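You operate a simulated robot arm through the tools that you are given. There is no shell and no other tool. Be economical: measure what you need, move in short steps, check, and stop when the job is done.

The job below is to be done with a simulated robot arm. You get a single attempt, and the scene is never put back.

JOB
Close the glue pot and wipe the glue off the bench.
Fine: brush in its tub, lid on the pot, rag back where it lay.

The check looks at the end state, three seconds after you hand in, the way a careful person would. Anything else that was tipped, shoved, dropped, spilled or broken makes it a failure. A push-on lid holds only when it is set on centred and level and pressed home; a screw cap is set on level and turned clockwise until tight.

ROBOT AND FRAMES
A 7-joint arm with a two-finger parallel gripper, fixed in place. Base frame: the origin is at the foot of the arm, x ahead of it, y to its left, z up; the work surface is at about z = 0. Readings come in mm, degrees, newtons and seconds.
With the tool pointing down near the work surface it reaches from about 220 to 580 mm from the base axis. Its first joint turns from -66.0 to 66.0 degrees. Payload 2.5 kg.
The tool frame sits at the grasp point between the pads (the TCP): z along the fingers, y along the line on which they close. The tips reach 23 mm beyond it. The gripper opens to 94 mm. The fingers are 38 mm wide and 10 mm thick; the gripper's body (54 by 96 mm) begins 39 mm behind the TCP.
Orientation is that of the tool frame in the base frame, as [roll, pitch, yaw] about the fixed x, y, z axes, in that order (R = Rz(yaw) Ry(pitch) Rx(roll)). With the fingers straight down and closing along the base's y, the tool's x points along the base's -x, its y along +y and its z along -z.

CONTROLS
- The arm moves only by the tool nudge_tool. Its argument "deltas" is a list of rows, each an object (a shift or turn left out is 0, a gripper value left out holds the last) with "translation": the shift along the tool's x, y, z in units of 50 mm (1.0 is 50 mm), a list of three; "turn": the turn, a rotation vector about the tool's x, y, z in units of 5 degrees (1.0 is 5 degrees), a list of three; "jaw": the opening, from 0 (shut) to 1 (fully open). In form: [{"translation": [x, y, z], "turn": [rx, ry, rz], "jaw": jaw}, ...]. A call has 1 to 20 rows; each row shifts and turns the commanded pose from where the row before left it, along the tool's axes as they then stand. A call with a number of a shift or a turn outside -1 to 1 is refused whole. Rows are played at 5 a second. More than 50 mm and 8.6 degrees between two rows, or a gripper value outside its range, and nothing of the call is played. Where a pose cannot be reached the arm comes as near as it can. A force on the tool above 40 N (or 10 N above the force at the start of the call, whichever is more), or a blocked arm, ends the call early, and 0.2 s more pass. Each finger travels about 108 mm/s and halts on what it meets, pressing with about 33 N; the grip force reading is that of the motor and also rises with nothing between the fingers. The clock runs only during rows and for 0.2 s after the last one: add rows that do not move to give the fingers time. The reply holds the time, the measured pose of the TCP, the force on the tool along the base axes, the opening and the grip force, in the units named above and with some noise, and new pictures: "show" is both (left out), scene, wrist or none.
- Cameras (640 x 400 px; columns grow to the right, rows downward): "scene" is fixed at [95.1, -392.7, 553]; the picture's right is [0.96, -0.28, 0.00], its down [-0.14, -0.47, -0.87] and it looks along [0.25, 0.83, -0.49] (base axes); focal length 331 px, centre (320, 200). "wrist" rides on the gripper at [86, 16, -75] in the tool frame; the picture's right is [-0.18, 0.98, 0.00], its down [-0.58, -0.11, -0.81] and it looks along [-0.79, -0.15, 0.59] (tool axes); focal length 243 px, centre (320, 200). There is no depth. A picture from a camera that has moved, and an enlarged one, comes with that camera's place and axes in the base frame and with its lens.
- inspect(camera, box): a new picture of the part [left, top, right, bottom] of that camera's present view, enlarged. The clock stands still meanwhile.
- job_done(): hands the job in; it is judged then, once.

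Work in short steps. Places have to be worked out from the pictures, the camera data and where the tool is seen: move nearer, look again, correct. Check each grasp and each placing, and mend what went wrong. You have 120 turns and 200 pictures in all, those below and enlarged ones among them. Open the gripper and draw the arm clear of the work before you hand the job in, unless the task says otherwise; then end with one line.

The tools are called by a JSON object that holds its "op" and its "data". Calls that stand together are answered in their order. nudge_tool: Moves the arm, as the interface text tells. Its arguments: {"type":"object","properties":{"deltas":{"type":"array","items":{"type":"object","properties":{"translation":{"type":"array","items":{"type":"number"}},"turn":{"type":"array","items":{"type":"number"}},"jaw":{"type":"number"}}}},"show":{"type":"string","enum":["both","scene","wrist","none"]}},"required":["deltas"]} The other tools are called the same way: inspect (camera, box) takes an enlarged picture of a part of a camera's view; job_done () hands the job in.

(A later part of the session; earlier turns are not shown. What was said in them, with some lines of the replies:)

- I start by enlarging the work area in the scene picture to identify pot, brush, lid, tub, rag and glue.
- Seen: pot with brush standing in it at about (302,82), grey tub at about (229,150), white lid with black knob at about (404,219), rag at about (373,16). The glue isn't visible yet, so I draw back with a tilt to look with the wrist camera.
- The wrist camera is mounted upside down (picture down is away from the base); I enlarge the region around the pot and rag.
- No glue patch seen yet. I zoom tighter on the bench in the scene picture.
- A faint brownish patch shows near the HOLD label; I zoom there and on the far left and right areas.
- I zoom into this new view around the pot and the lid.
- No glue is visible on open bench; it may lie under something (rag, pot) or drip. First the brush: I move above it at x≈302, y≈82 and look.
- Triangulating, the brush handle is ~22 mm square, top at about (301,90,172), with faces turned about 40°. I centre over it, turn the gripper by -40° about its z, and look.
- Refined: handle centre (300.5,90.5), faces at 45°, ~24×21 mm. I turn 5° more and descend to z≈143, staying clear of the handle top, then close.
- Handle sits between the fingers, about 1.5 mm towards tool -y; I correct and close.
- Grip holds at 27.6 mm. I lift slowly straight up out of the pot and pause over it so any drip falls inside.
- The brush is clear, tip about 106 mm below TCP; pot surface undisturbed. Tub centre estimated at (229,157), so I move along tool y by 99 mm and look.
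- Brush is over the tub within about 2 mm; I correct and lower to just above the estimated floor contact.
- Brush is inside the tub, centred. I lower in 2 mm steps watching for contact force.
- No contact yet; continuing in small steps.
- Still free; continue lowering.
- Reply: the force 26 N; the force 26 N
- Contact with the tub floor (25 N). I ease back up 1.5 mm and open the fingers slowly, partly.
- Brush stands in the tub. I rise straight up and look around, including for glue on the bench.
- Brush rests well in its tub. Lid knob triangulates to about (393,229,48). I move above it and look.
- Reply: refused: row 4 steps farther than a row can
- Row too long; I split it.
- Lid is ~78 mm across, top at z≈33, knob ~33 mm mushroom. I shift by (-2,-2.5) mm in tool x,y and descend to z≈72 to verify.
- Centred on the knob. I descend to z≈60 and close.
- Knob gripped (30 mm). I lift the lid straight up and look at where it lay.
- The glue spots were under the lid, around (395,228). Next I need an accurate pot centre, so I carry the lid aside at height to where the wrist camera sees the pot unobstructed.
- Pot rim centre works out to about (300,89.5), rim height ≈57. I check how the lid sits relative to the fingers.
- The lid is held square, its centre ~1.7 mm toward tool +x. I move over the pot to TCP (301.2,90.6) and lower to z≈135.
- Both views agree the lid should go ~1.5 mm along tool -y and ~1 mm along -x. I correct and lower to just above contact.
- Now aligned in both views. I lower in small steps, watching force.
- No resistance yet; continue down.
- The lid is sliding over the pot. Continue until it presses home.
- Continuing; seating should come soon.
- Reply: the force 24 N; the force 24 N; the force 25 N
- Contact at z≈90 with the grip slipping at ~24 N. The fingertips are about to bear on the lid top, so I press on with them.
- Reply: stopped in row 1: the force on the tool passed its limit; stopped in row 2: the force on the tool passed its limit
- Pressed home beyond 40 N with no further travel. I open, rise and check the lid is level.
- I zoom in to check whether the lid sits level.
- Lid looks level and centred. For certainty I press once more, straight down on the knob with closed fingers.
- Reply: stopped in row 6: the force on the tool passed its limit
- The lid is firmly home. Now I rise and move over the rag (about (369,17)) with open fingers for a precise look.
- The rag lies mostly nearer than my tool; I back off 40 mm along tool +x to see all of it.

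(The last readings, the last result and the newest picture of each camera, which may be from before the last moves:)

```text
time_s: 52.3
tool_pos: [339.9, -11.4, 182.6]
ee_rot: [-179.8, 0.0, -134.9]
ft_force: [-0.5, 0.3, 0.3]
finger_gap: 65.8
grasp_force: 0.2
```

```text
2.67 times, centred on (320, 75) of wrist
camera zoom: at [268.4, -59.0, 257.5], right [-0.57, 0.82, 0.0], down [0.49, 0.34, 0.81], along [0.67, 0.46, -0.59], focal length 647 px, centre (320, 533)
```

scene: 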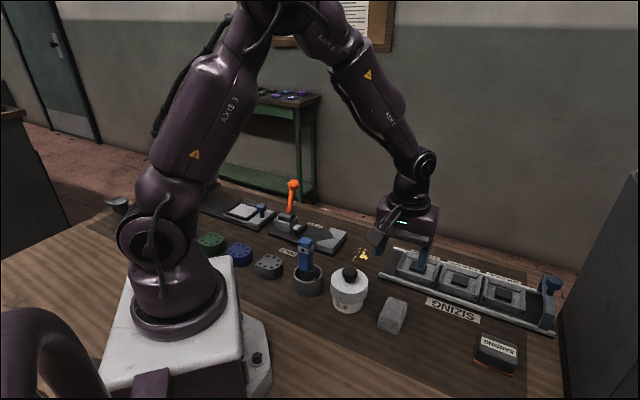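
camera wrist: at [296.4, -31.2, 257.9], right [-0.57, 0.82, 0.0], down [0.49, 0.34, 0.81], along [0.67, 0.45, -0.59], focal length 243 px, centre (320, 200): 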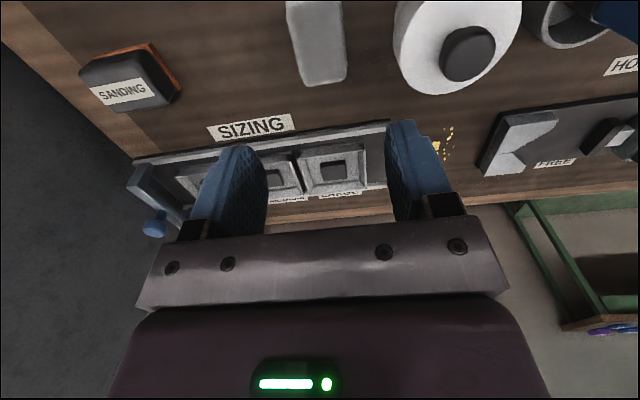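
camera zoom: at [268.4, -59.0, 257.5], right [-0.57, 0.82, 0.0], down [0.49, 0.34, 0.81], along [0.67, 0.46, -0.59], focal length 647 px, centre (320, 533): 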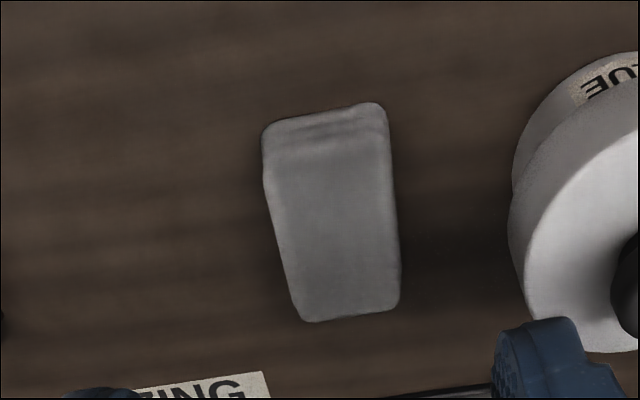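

The rag is a ~62×40×30 mm folded pad aligned with the tool axes, centre about (371,19.3). I centre over it and descend to z≈70 for a check.

{"op": "nudge_tool", "data": {"deltas": [{"translation": [-0.87, 0, 0]}, {"translation": [0, 0, 0.8]}, {"translation": [0, 0, 0.8]}, {"translation": [0, 0, 0.65]}, {}]}}

{"op": "inspect", "data": {"camera": "wrist", "box": [200, 50, 440, 200]}}

{"op": "inspect", "data": {"camera": "scene", "box": [345, 260, 445, 345]}}

```text
time_s: 53.5
tool_pos: [372.0, 19.7, 67.7]
ee_rot: [-179.8, 0.0, -135.0]
ft_force: [0.3, 0.0, -0.1]
finger_gap: 65.6
grasp_force: 0.1
camera wrist: at [299.1, -28.9, 144.0], right [-0.57, 0.82, 0.0], down [0.49, 0.34, 0.81], along [0.67, 0.45, -0.59], focal length 243 px, centre (320, 200)
```

scene: 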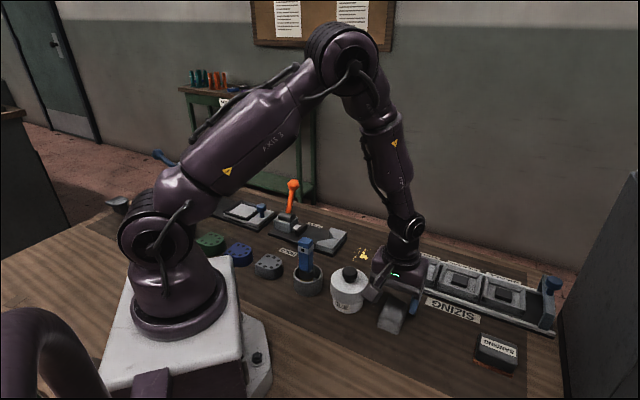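
wrist: 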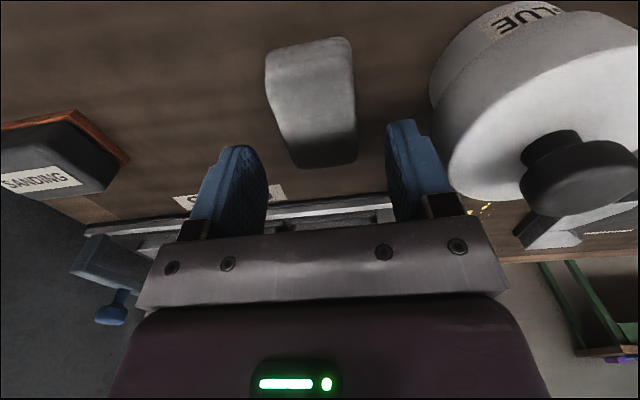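

```text
2.67 times, centred on (320, 125) of wrist
camera zoom: at [299.1, -28.9, 144.0], right [-0.57, 0.82, 0.0], down [0.49, 0.34, 0.81], along [0.67, 0.45, -0.59], focal length 647 px, centre (320, 400)
```

zoom: 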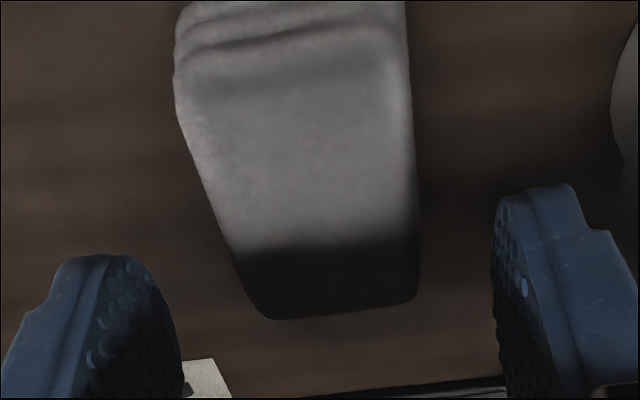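

```text
4.71 times, centred on (395, 302) of scene
camera zoom: at [95.1, -392.7, 553.0], right [0.96, -0.28, 0.0], down [-0.14, -0.47, -0.87], along [0.25, 0.83, -0.49], focal length 1558 px, centre (-33, -282)
```

zoom: 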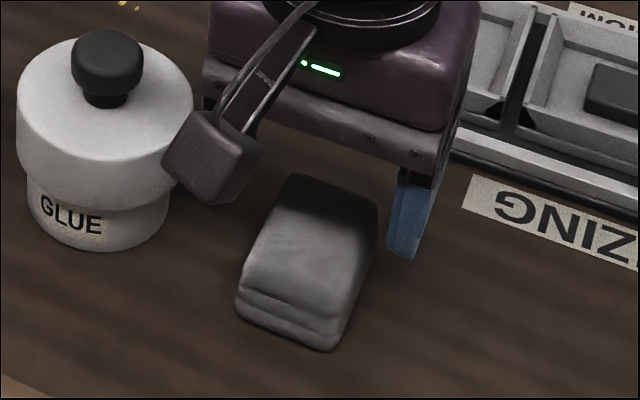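

Rag is centred between the fingers. I lower to z≈32 (tips ~9 mm above bench) and close.

{"op": "nudge_tool", "data": {"deltas": [{"translation": [0, 0, 0.4]}, {"translation": [0, 0, 0.3]}, {}, {"jaw": 0.4}, {"jaw": 0.25}, {"jaw": 0.2}, {}, {}]}}

{"op": "inspect", "data": {"camera": "scene", "box": [345, 260, 445, 345]}}

```text
time_s: 55.3
tool_pos: [371.7, 18.4, 34.8]
ee_rot: [-179.8, 0.0, -135.0]
ft_force: [-0.2, 0.4, 0.5]
finger_gap: 44.9
grasp_force: 33.2
camera wrist: at [299.3, -28.6, 110.1], right [-0.57, 0.82, 0.0], down [0.49, 0.34, 0.81], along [0.67, 0.45, -0.59], focal length 243 px, centre (320, 200)
```

scene: 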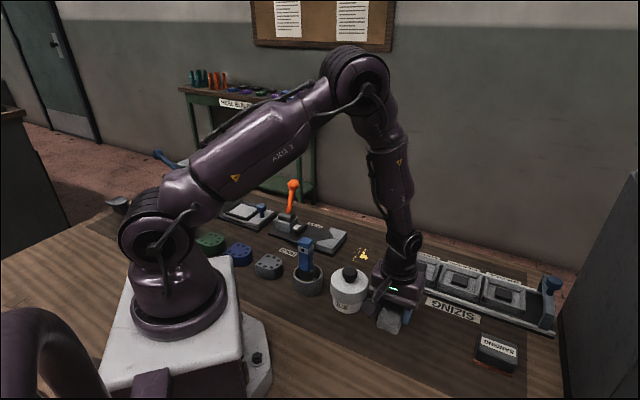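
wrist: 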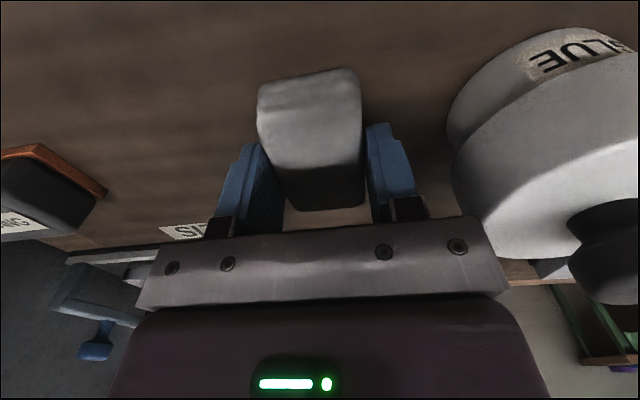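

```text
4.71 times, centred on (395, 302) of scene
camera zoom: at [95.1, -392.7, 553.0], right [0.96, -0.28, 0.0], down [-0.14, -0.47, -0.87], along [0.25, 0.83, -0.49], focal length 1558 px, centre (-33, -282)
```

zoom: 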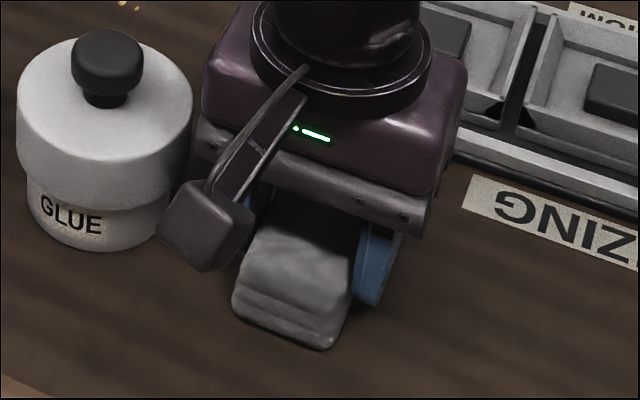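

Rag gripped (45 mm). I lift it well clear and carry it to just beside the glue patch, at about (358.7,179.5).

{"op": "nudge_tool", "data": {"deltas": [{"translation": [0, 0, -0.3]}, {"translation": [0, 0, -0.8]}, {"translation": [0, 0, -0.9]}, {"translation": [0, 0, -0.6]}, {"translation": [-0.5225, 0.61, 0]}, {"translation": [-0.5225, 0.61, 0]}, {"translation": [-0.5225, 0.61, 0]}, {"translation": [-0.5225, 0.61, 0]}, {}]}}

{"op": "inspect", "data": {"camera": "scene", "box": [310, 210, 410, 285]}}

{"op": "inspect", "data": {"camera": "wrist", "box": [200, 50, 440, 200]}}

```text
time_s: 57.3
tool_pos: [357.7, 180.4, 164.3]
ee_rot: [-179.9, -0.1, -135.1]
ft_force: [-0.1, -0.4, 0.1]
finger_gap: 44.8
grasp_force: 33.2
camera wrist: at [286.6, 132.1, 240.8], right [-0.57, 0.82, 0.0], down [0.49, 0.34, 0.81], along [0.67, 0.45, -0.59], focal length 243 px, centre (320, 200)
```

scene: 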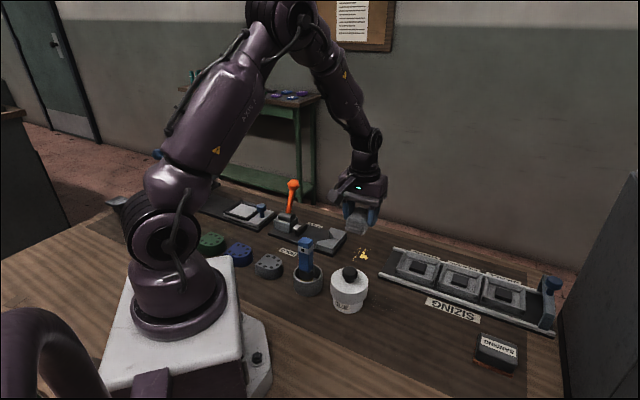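
wrist: 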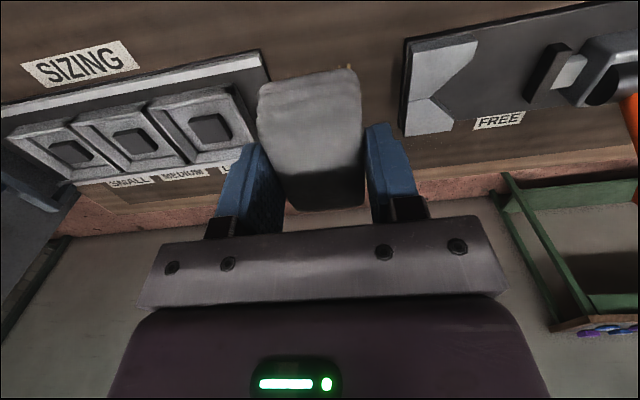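

```text
5.33 times, centred on (360, 248) of scene
camera zoom: at [95.1, -392.6, 553.0], right [0.96, -0.28, 0.0], down [-0.14, -0.47, -0.87], along [0.25, 0.83, -0.49], focal length 1765 px, centre (107, -53)
```

zoom: 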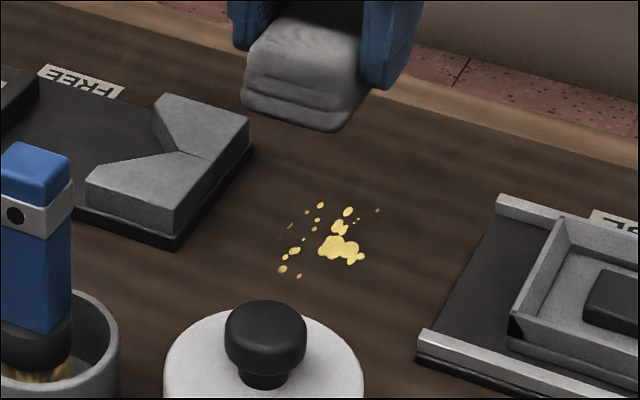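

```text
2.67 times, centred on (320, 125) of wrist
camera zoom: at [286.6, 132.1, 240.8], right [-0.57, 0.82, 0.0], down [0.49, 0.34, 0.81], along [0.67, 0.45, -0.59], focal length 647 px, centre (320, 400)
```

zoom: 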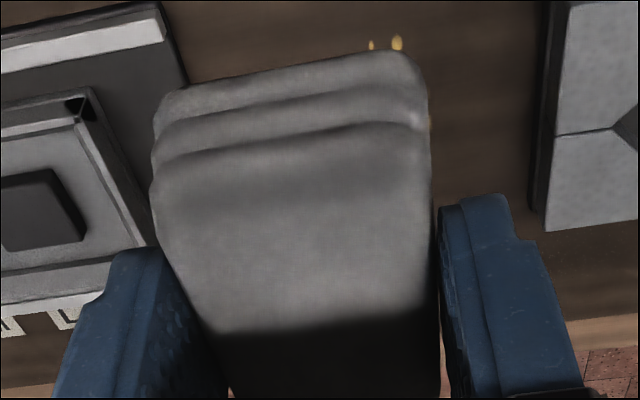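

I shift 15 mm forward (keeps the camera clear of the knob) and lower the rag until it touches.

{"op": "nudge_tool", "data": {"deltas": [{"translation": [-0.3, 0, 0.5]}, {"translation": [0, 0, 0.8]}, {"translation": [0, 0, 0.8]}, {"translation": [0, 0, 0.4]}, {}]}}

{"op": "nudge_tool", "data": {"deltas": [{"translation": [0, 0, 0.04]}, {"translation": [0, 0, 0.02]}, {}], "show": "none"}}

{"op": "nudge_tool", "data": {"deltas": [{"translation": [0, 0, 0.02]}, {"translation": [0, 0, 0.01]}, {}], "show": "none"}}

```text
time_s: 58.5
tool_pos: [369.5, 189.1, 39.0]
ee_rot: [-179.9, 0.0, -135.0]
ft_force: [0.5, 0.0, 0.3]
finger_gap: 44.8
grasp_force: 32.8
camera wrist: at [297.2, 141.8, 114.6], right [-0.57, 0.82, 0.0], down [0.49, 0.34, 0.81], along [0.67, 0.45, -0.59], focal length 243 px, centre (320, 200)
```

scene: 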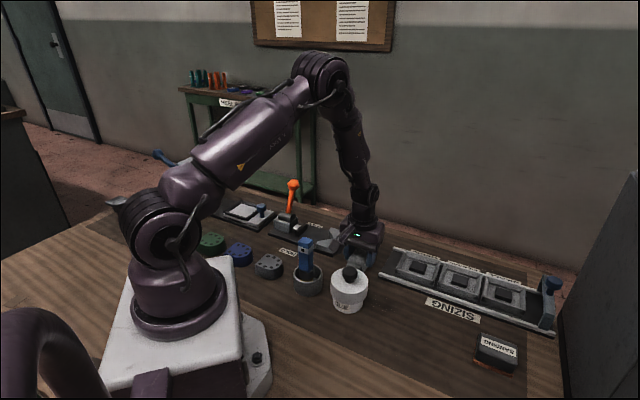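
wrist: 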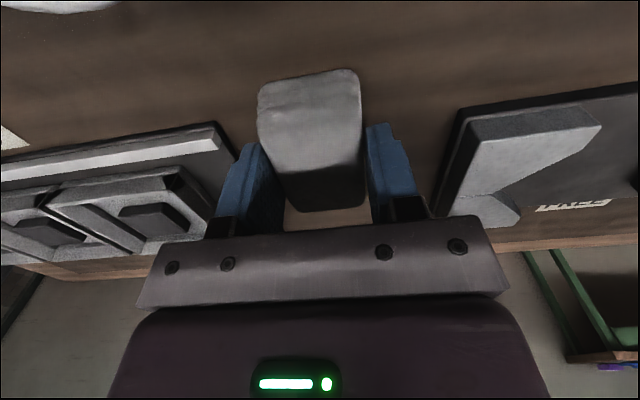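

```text
time_s: 59.3
tool_pos: [369.8, 190.8, 36.3]
ee_rot: [-179.9, 0.1, -134.9]
ft_force: [0.9, -1.2, 0.4]
finger_gap: 45.3
grasp_force: 32.8
```

```text
time_s: 60.1
tool_pos: [369.2, 190.2, 35.8]
ee_rot: [-179.9, 0.0, -135.0]
ft_force: [-0.1, -0.9, -1.2]
finger_gap: 45.1
grasp_force: 33.1
```

{"op": "nudge_tool", "data": {"deltas": [{"translation": [0, 0, 0.03]}, {}], "show": "none"}}

{"op": "nudge_tool", "data": {"deltas": [{"translation": [0, 0, 0.02]}, {}], "show": "none"}}

{"op": "nudge_tool", "data": {"deltas": [{"translation": [0, 0, 0.02]}, {}], "show": "none"}}

```text
time_s: 60.7
tool_pos: [369.1, 191.0, 35.4]
ee_rot: [-180.0, 0.0, -134.9]
ft_force: [-3.8, -2.7, 12.6]
finger_gap: 45.1
grasp_force: 33.4
```

```text
time_s: 61.3
tool_pos: [370.0, 190.2, 34.4]
ee_rot: [-179.8, 0.1, -134.9]
ft_force: [-11.1, -4.1, 37.5]
finger_gap: 45.1
grasp_force: 33.0
```

```text
time_s: 61.9
tool_pos: [371.7, 192.1, 33.9]
ee_rot: [-179.7, 0.1, -135.0]
ft_force: [-7.7, -3.7, 37.3]
finger_gap: 45.0
grasp_force: 33.1
```

The rag now presses with 37 N; I ease back about 1.2 mm and check before wiping.

{"op": "nudge_tool", "data": {"deltas": [{"translation": [0, 0, -0.025]}, {}], "show": "none"}}

```text
time_s: 62.5
tool_pos: [371.2, 191.6, 32.8]
ee_rot: [-179.8, 0.3, -135.0]
ft_force: [5.2, 3.9, 14.1]
finger_gap: 44.9
grasp_force: 33.1
```

Contact about 14 N, rag at lane Y≈-10. First stroke forward along tool -x by ~93 mm.

{"op": "nudge_tool", "data": {"deltas": [{"translation": [-0.265, 0, 0]}, {"translation": [-0.265, 0, 0]}, {"translation": [-0.265, 0, 0]}, {"translation": [-0.265, 0, 0]}, {"translation": [-0.265, 0, 0]}, {"translation": [-0.265, 0, 0]}, {"translation": [-0.265, 0, 0]}, {}]}}

{"op": "inspect", "data": {"camera": "scene", "box": [310, 210, 430, 285]}}

{"op": "inspect", "data": {"camera": "wrist", "box": [160, 0, 480, 220]}}

```text
time_s: 64.3
tool_pos: [434.7, 255.9, 32.5]
ee_rot: [-179.9, 0.0, -134.9]
ft_force: [-1.5, -0.7, 2.8]
finger_gap: 45.1
grasp_force: 33.2
camera wrist: at [362.9, 207.8, 108.6], right [-0.57, 0.82, 0.0], down [0.49, 0.34, 0.81], along [0.67, 0.46, -0.59], focal length 243 px, centre (320, 200)
```

scene: 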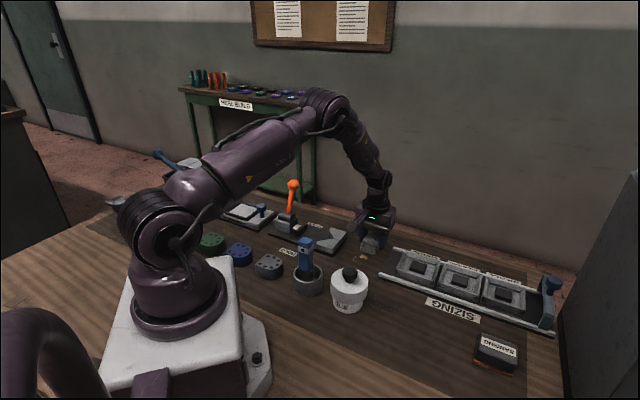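
wrist: 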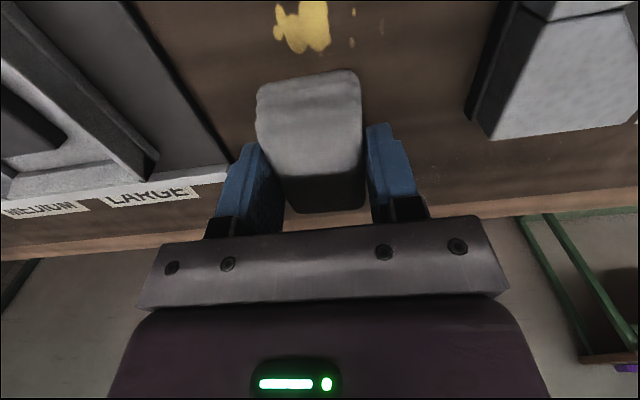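

```text
5.33 times, centred on (370, 248) of scene
camera zoom: at [95.1, -392.7, 552.9], right [0.96, -0.28, 0.0], down [-0.14, -0.47, -0.87], along [0.25, 0.83, -0.49], focal length 1765 px, centre (53, -53)
```

zoom: 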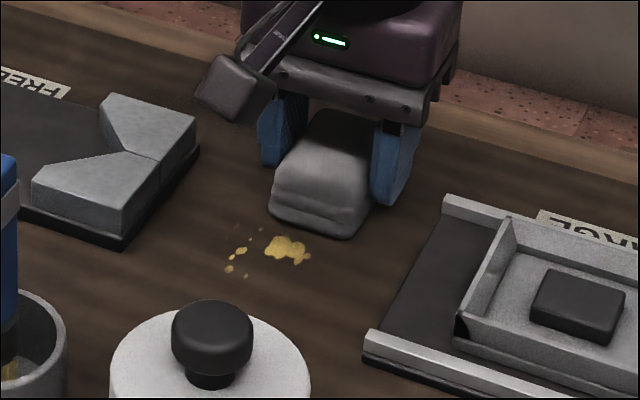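

```text
1.82 times, centred on (320, 110) of wrist
camera zoom: at [362.9, 207.8, 108.6], right [-0.57, 0.82, 0.0], down [0.49, 0.34, 0.81], along [0.67, 0.46, -0.59], focal length 441 px, centre (320, 364)
```

zoom: 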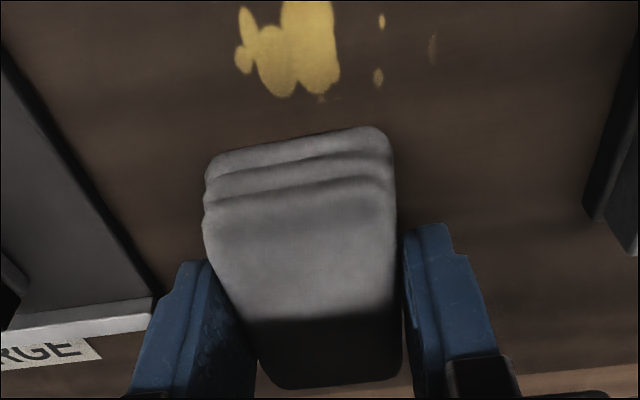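

The stroke removes glue but only partly per pass, with light contact (3 N). I press ~0.5 mm more and go back along the same lane, then shift +14 mm and forward again.

{"op": "nudge_tool", "data": {"deltas": [{"translation": [0, 0, 0.012]}, {"translation": [0.265, 0, 0]}, {"translation": [0.265, 0, 0]}, {"translation": [0.265, 0, 0]}, {"translation": [0.265, 0, 0]}, {"translation": [0.265, 0, 0]}, {"translation": [0.265, 0, 0]}, {"translation": [0.2, 0, 0]}, {}], "show": "none"}}

{"op": "nudge_tool", "data": {"deltas": [{"translation": [0, 0.28, 0]}, {"translation": [-0.265, 0, 0]}, {"translation": [-0.265, 0, 0]}, {"translation": [-0.265, 0, 0]}, {"translation": [-0.265, 0, 0]}, {"translation": [-0.265, 0, 0]}, {"translation": [-0.265, 0, 0]}, {"translation": [-0.2, 0, 0]}, {}], "show": "wrist"}}

{"op": "inspect", "data": {"camera": "scene", "box": [310, 210, 430, 285]}}

```text
time_s: 66.3
tool_pos: [371.6, 191.9, 33.7]
ee_rot: [-179.8, -0.1, -135.0]
ft_force: [2.6, 1.9, 7.6]
finger_gap: 44.8
grasp_force: 33.2
```

```text
time_s: 68.3
tool_pos: [425.7, 266.4, 33.2]
ee_rot: [-180.0, 0.0, -135.0]
ft_force: [-3.8, -2.5, 7.1]
finger_gap: 45.1
grasp_force: 32.7
camera wrist: at [353.0, 217.3, 108.2], right [-0.57, 0.82, 0.0], down [0.49, 0.34, 0.81], along [0.67, 0.46, -0.59], focal length 243 px, centre (320, 200)
```

wrist: 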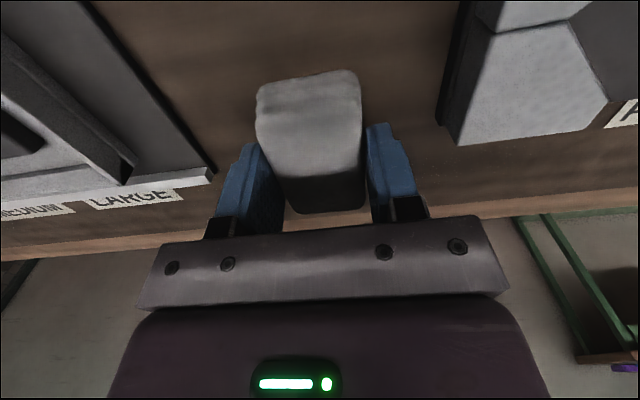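

```text
5.33 times, centred on (370, 248) of scene
camera zoom: at [95.1, -392.7, 552.9], right [0.96, -0.28, 0.0], down [-0.14, -0.47, -0.87], along [0.25, 0.83, -0.49], focal length 1765 px, centre (53, -53)
```

zoom: 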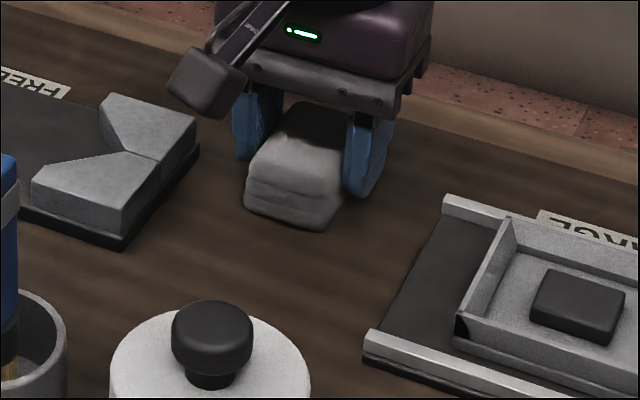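

Glue seems gone. For thoroughness I do one more lane at Y≈+18 and one more along Y≈-14, then lift to inspect.

{"op": "nudge_tool", "data": {"deltas": [{"translation": [0, 0.28, 0]}, {"translation": [0.25, 0, 0]}, {"translation": [0.25, 0, 0]}, {"translation": [0.25, 0, 0]}, {"translation": [0.25, 0, 0]}, {"translation": [0.25, 0, 0]}, {"translation": [0.25, 0, 0]}, {"translation": [-0.25, 0, 0]}, {"translation": [-0.25, 0, 0]}, {"translation": [-0.25, 0, 0]}, {"translation": [-0.25, 0, 0]}, {"translation": [-0.25, 0, 0]}, {"translation": [-0.25, 0, 0]}, {}], "show": "none"}}

{"op": "nudge_tool", "data": {"deltas": [{"translation": [0, -0.3, 0]}, {"translation": [0, -0.34, 0]}, {"translation": [0.25, 0, 0]}, {"translation": [0.25, 0, 0]}, {"translation": [0.25, 0, 0]}, {"translation": [0.25, 0, 0]}, {"translation": [0.25, 0, 0]}, {"translation": [0.25, 0, 0]}, {"translation": [0.25, 0, 0]}, {"translation": [0, 0.3, 0]}, {"translation": [0, 0, -0.3]}, {"translation": [0, 0, -0.8]}, {"translation": [0, 0, -0.9]}, {"translation": [0, 0, -0.6]}, {}]}}

{"op": "inspect", "data": {"camera": "scene", "box": [325, 230, 405, 280]}}

{"op": "inspect", "data": {"camera": "wrist", "box": [200, 0, 440, 150]}}

```text
time_s: 71.3
tool_pos: [416.3, 276.4, 32.7]
ee_rot: [-179.9, -0.1, -135.0]
ft_force: [-4.2, -3.6, 10.3]
finger_gap: 45.1
grasp_force: 32.7
```

```text
time_s: 74.5
tool_pos: [363.9, 201.9, 162.3]
ee_rot: [-179.9, 0.0, -135.0]
ft_force: [-0.6, -0.1, 0.0]
finger_gap: 45.4
grasp_force: 33.3
camera wrist: at [292.7, 153.2, 238.4], right [-0.57, 0.82, 0.0], down [0.49, 0.34, 0.81], along [0.67, 0.45, -0.59], focal length 243 px, centre (320, 200)
```

scene: 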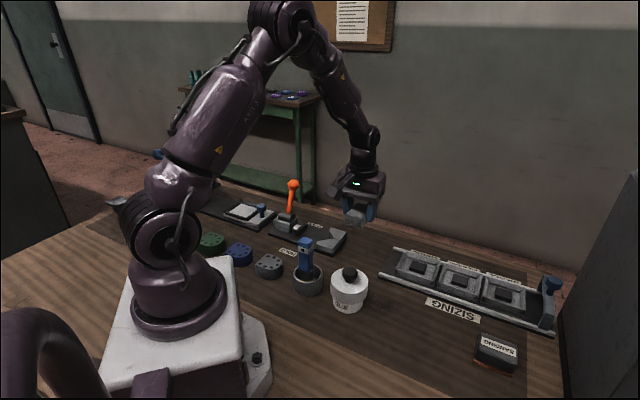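
wrist: 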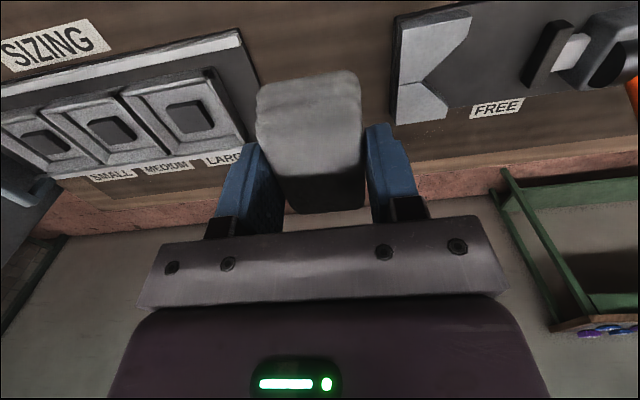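

```text
8.00 times, centred on (365, 255) of scene
camera zoom: at [95.1, -392.7, 553.0], right [0.96, -0.28, 0.0], down [-0.14, -0.47, -0.87], along [0.25, 0.83, -0.49], focal length 2648 px, centre (-40, -240)
```

zoom: 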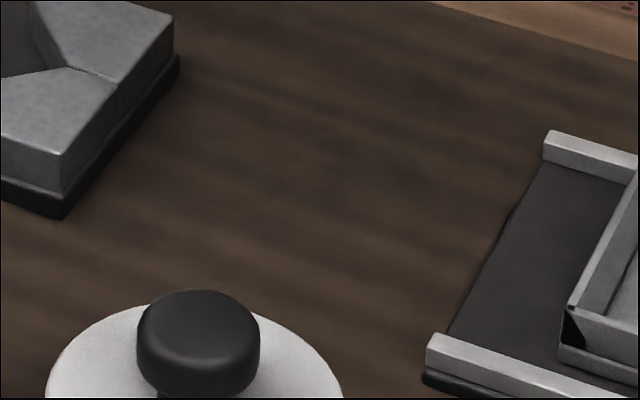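

```text
2.67 times, centred on (320, 75) of wrist
camera zoom: at [292.7, 153.2, 238.4], right [-0.57, 0.82, 0.0], down [0.49, 0.34, 0.81], along [0.67, 0.45, -0.59], focal length 647 px, centre (320, 533)
```

zoom: 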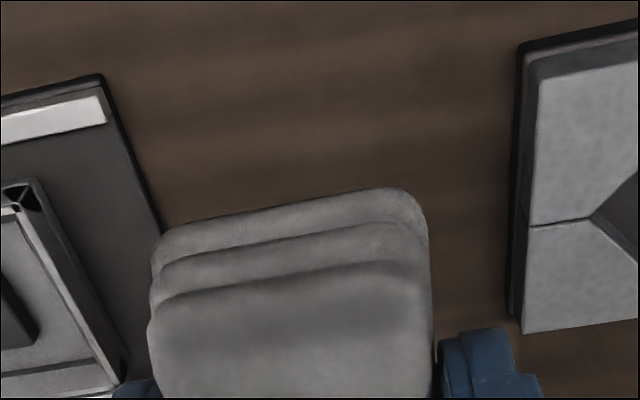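

Bench is clean there. I carry the rag back above its original place (371.8,19).

{"op": "nudge_tool", "data": {"deltas": [{"translation": [0.495, -0.54, 0]}, {"translation": [0.495, -0.54, 0]}, {"translation": [0.495, -0.54, 0]}, {"translation": [0.495, -0.54, 0]}, {"translation": [0.495, -0.54, 0]}, {}, {}], "show": "wrist"}}

```text
time_s: 76.1
tool_pos: [374.3, 19.5, 163.1]
ee_rot: [-179.9, 0.0, -134.9]
ft_force: [0.4, 0.3, -0.1]
finger_gap: 45.0
grasp_force: 33.0
camera wrist: at [301.2, -30.4, 238.9], right [-0.57, 0.82, 0.0], down [0.49, 0.34, 0.81], along [0.67, 0.46, -0.59], focal length 243 px, centre (320, 200)
```

wrist: 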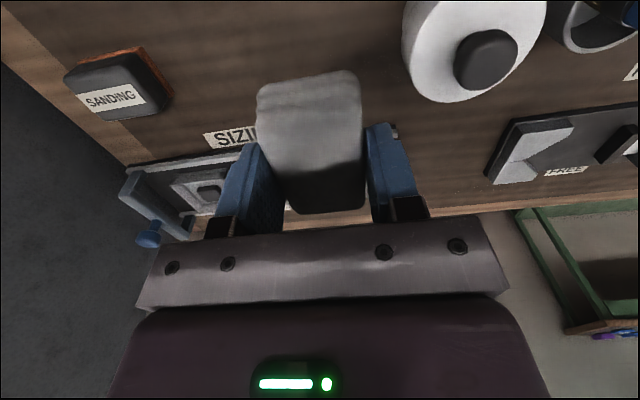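

Small correction, then lower to just above the bench.

{"op": "nudge_tool", "data": {"deltas": [{"translation": [0.035, 0.022, 0.5]}, {"translation": [0, 0, 0.8]}, {"translation": [0, 0, 0.8]}, {"translation": [0, 0, 0.4]}, {}], "show": "none"}}

{"op": "nudge_tool", "data": {"deltas": [{"translation": [0, 0, 0.04]}, {}], "show": "none"}}

{"op": "nudge_tool", "data": {"deltas": [{"translation": [0, 0, 0.02]}, {}], "show": "none"}}

{"op": "nudge_tool", "data": {"deltas": [{"translation": [0, 0, 0.02]}, {}], "show": "none"}}

{"op": "inspect", "data": {"camera": "scene", "box": [345, 260, 445, 345]}}

```text
time_s: 77.3
tool_pos: [372.0, 18.2, 39.2]
ee_rot: [-179.8, 0.0, -135.1]
ft_force: [0.1, -0.3, -0.2]
finger_gap: 45.1
grasp_force: 32.8
```

```text
time_s: 77.9
tool_pos: [371.4, 18.6, 36.5]
ee_rot: [-179.8, 0.0, -135.0]
ft_force: [0.7, -0.2, 0.0]
finger_gap: 45.1
grasp_force: 33.3
```

```text
time_s: 78.5
tool_pos: [372.0, 19.3, 34.7]
ee_rot: [-179.9, 0.0, -134.9]
ft_force: [0.4, -0.1, 0.6]
finger_gap: 45.1
grasp_force: 33.1
```

```text
time_s: 79.1
tool_pos: [372.4, 18.4, 34.9]
ee_rot: [-179.9, 0.0, -135.0]
ft_force: [-0.7, 0.1, -1.6]
finger_gap: 45.1
grasp_force: 33.1
```

```text
4.71 times, centred on (395, 302) of scene
camera zoom: at [95.1, -392.7, 553.0], right [0.96, -0.28, 0.0], down [-0.14, -0.47, -0.87], along [0.25, 0.83, -0.49], focal length 1558 px, centre (-33, -282)
```

zoom: 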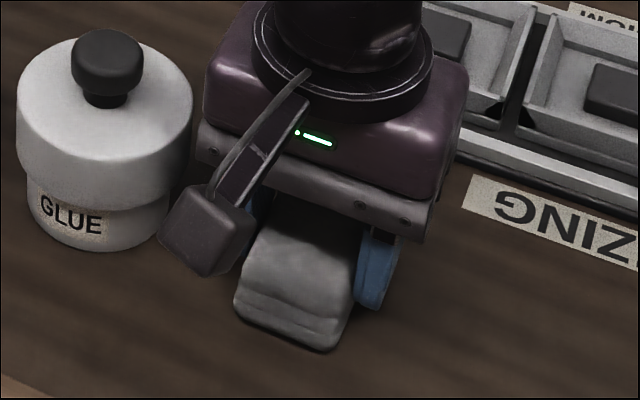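

Matches the original spot; lower the last millimetre or two to contact.

{"op": "nudge_tool", "data": {"deltas": [{"translation": [0, 0, 0.02]}, {}], "show": "none"}}

{"op": "nudge_tool", "data": {"deltas": [{"translation": [0, 0, 0.02]}, {}], "show": "none"}}

```text
time_s: 79.7
tool_pos: [370.3, 17.8, 33.4]
ee_rot: [-179.9, 0.0, -135.1]
ft_force: [0.3, -0.2, -0.3]
finger_gap: 44.8
grasp_force: 32.9
```

```text
time_s: 80.3
tool_pos: [372.1, 18.2, 33.3]
ee_rot: [-179.8, 0.0, -135.0]
ft_force: [-5.4, -0.5, 17.6]
finger_gap: 45.4
grasp_force: 33.3
```

Contact. I ease up half a millimetre, open the fingers and rise straight up.

{"op": "nudge_tool", "data": {"deltas": [{"translation": [0, 0, -0.012]}, {"jaw": 0.55}, {"jaw": 0.7}, {}, {"translation": [0, 0, -0.4]}, {"translation": [0, 0, -0.8]}, {"translation": [0, 0, -0.9]}, {"translation": [0, 0, -0.9]}, {"translation": [0.8, 0, 0]}, {}]}}

{"op": "inspect", "data": {"camera": "scene", "box": [355, 280, 435, 345]}}

{"op": "inspect", "data": {"camera": "wrist", "box": [200, 0, 440, 150]}}

```text
time_s: 82.5
tool_pos: [342.3, -9.6, 183.6]
ee_rot: [-179.9, 0.0, -135.0]
ft_force: [-0.3, 0.0, 0.5]
finger_gap: 65.7
grasp_force: 0.1
camera wrist: at [270.9, -57.8, 259.3], right [-0.57, 0.82, 0.0], down [0.49, 0.34, 0.81], along [0.67, 0.45, -0.59], focal length 243 px, centre (320, 200)
```

scene: 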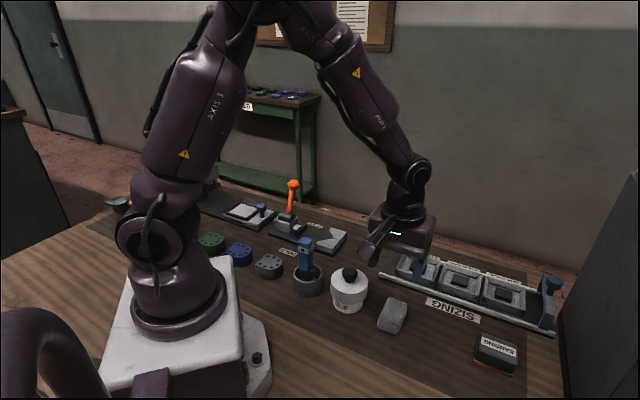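
wrist: 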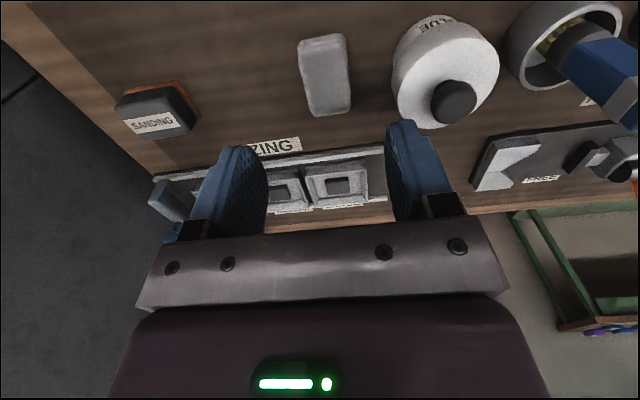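

```text
6.15 times, centred on (395, 312) of scene
camera zoom: at [95.1, -392.7, 553.0], right [0.96, -0.28, 0.0], down [-0.14, -0.47, -0.87], along [0.25, 0.83, -0.49], focal length 2037 px, centre (-142, -492)
```

zoom: 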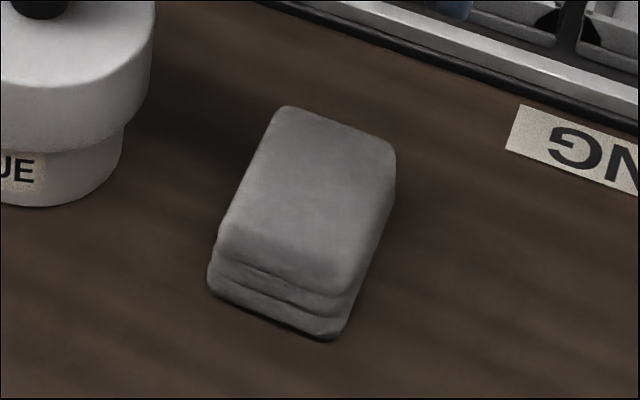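

```text
2.67 times, centred on (320, 75) of wrist
camera zoom: at [270.9, -57.8, 259.3], right [-0.57, 0.82, 0.0], down [0.49, 0.34, 0.81], along [0.67, 0.45, -0.59], focal length 647 px, centre (320, 533)
```

zoom: 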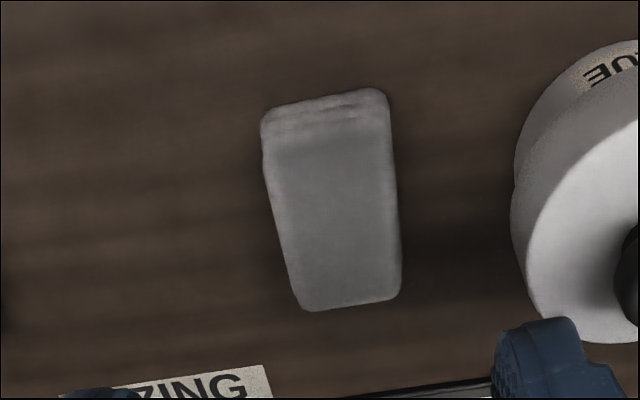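

The rag is back precisely. I rise clear and make a last overall check, including the faint mark by HOLD.

{"op": "nudge_tool", "data": {"deltas": [{"translation": [0, 0, -0.9]}, {"translation": [0, 0, -0.9]}, {"translation": [0, 0.9, 0]}, {"translation": [0, 0.9, 0]}, {"translation": [0, 0.9, 0]}, {}]}}

{"op": "inspect", "data": {"camera": "wrist", "box": [240, 0, 560, 200]}}

{"op": "inspect", "data": {"camera": "scene", "box": [240, 220, 400, 320]}}

{"op": "inspect", "data": {"camera": "scene", "box": [268, 240, 300, 260]}}

```text
time_s: 83.9
tool_pos: [247.5, 85.2, 272.5]
ee_rot: [-179.9, 0.0, -135.0]
ft_force: [-0.5, -0.6, -0.5]
finger_gap: 65.6
grasp_force: 0.1
camera wrist: at [174.7, 37.6, 348.6], right [-0.56, 0.83, 0.0], down [0.49, 0.34, 0.81], along [0.67, 0.45, -0.59], focal length 243 px, centre (320, 200)
```

scene: 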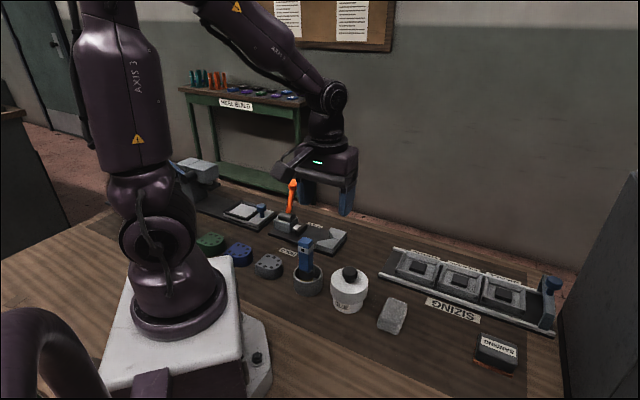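
wrist: 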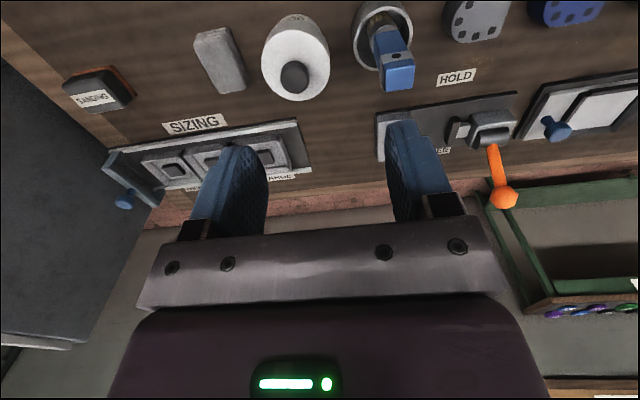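

```text
2.00 times, centred on (400, 100) of wrist
camera zoom: at [174.7, 37.6, 348.6], right [-0.56, 0.83, 0.0], down [0.49, 0.34, 0.81], along [0.67, 0.45, -0.59], focal length 485 px, centre (160, 400)
```

zoom: 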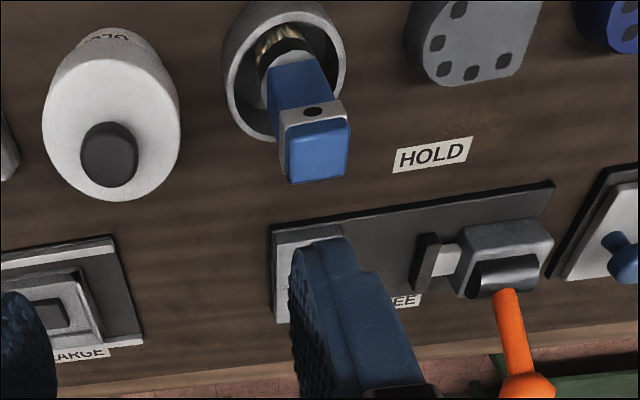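

```text
4.00 times, centred on (320, 270) of scene
camera zoom: at [95.1, -392.7, 553.0], right [0.96, -0.28, 0.0], down [-0.14, -0.47, -0.87], along [0.25, 0.83, -0.49], focal length 1324 px, centre (320, -80)
```

zoom: 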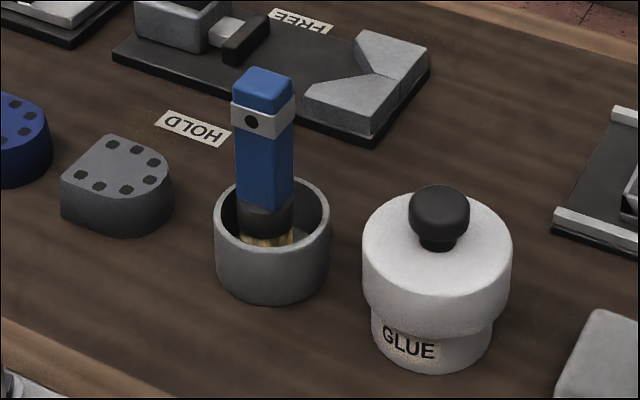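

```text
16.00 times, centred on (284, 250) of scene
camera zoom: at [95.1, -392.7, 553.0], right [0.96, -0.28, 0.0], down [-0.14, -0.47, -0.87], along [0.25, 0.83, -0.49], focal length 5296 px, centre (896, -600)
```

zoom: 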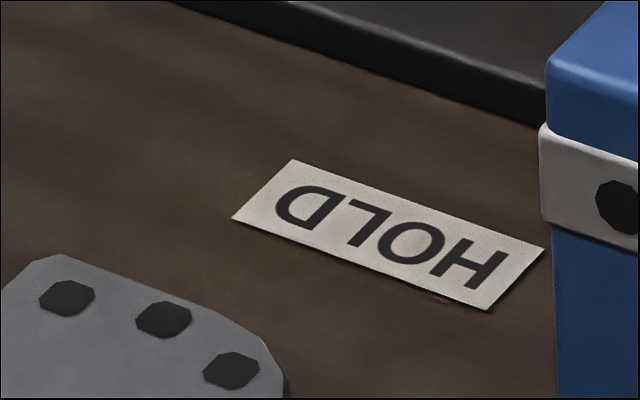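

The mark by HOLD is only wood grain. The brush stands in its tub, the lid is level and home, the bench is clean, the rag is back, and the arm is clear with the gripper open, so I hand in.

{"op": "job_done", "data": {}}

```text
The job is handed in.
```

The job is handed in: the brush stands in its tub, the lid is pressed onto the glue pot, the glue (found under the lid) is wiped off the bench, and the rag is back where it lay.
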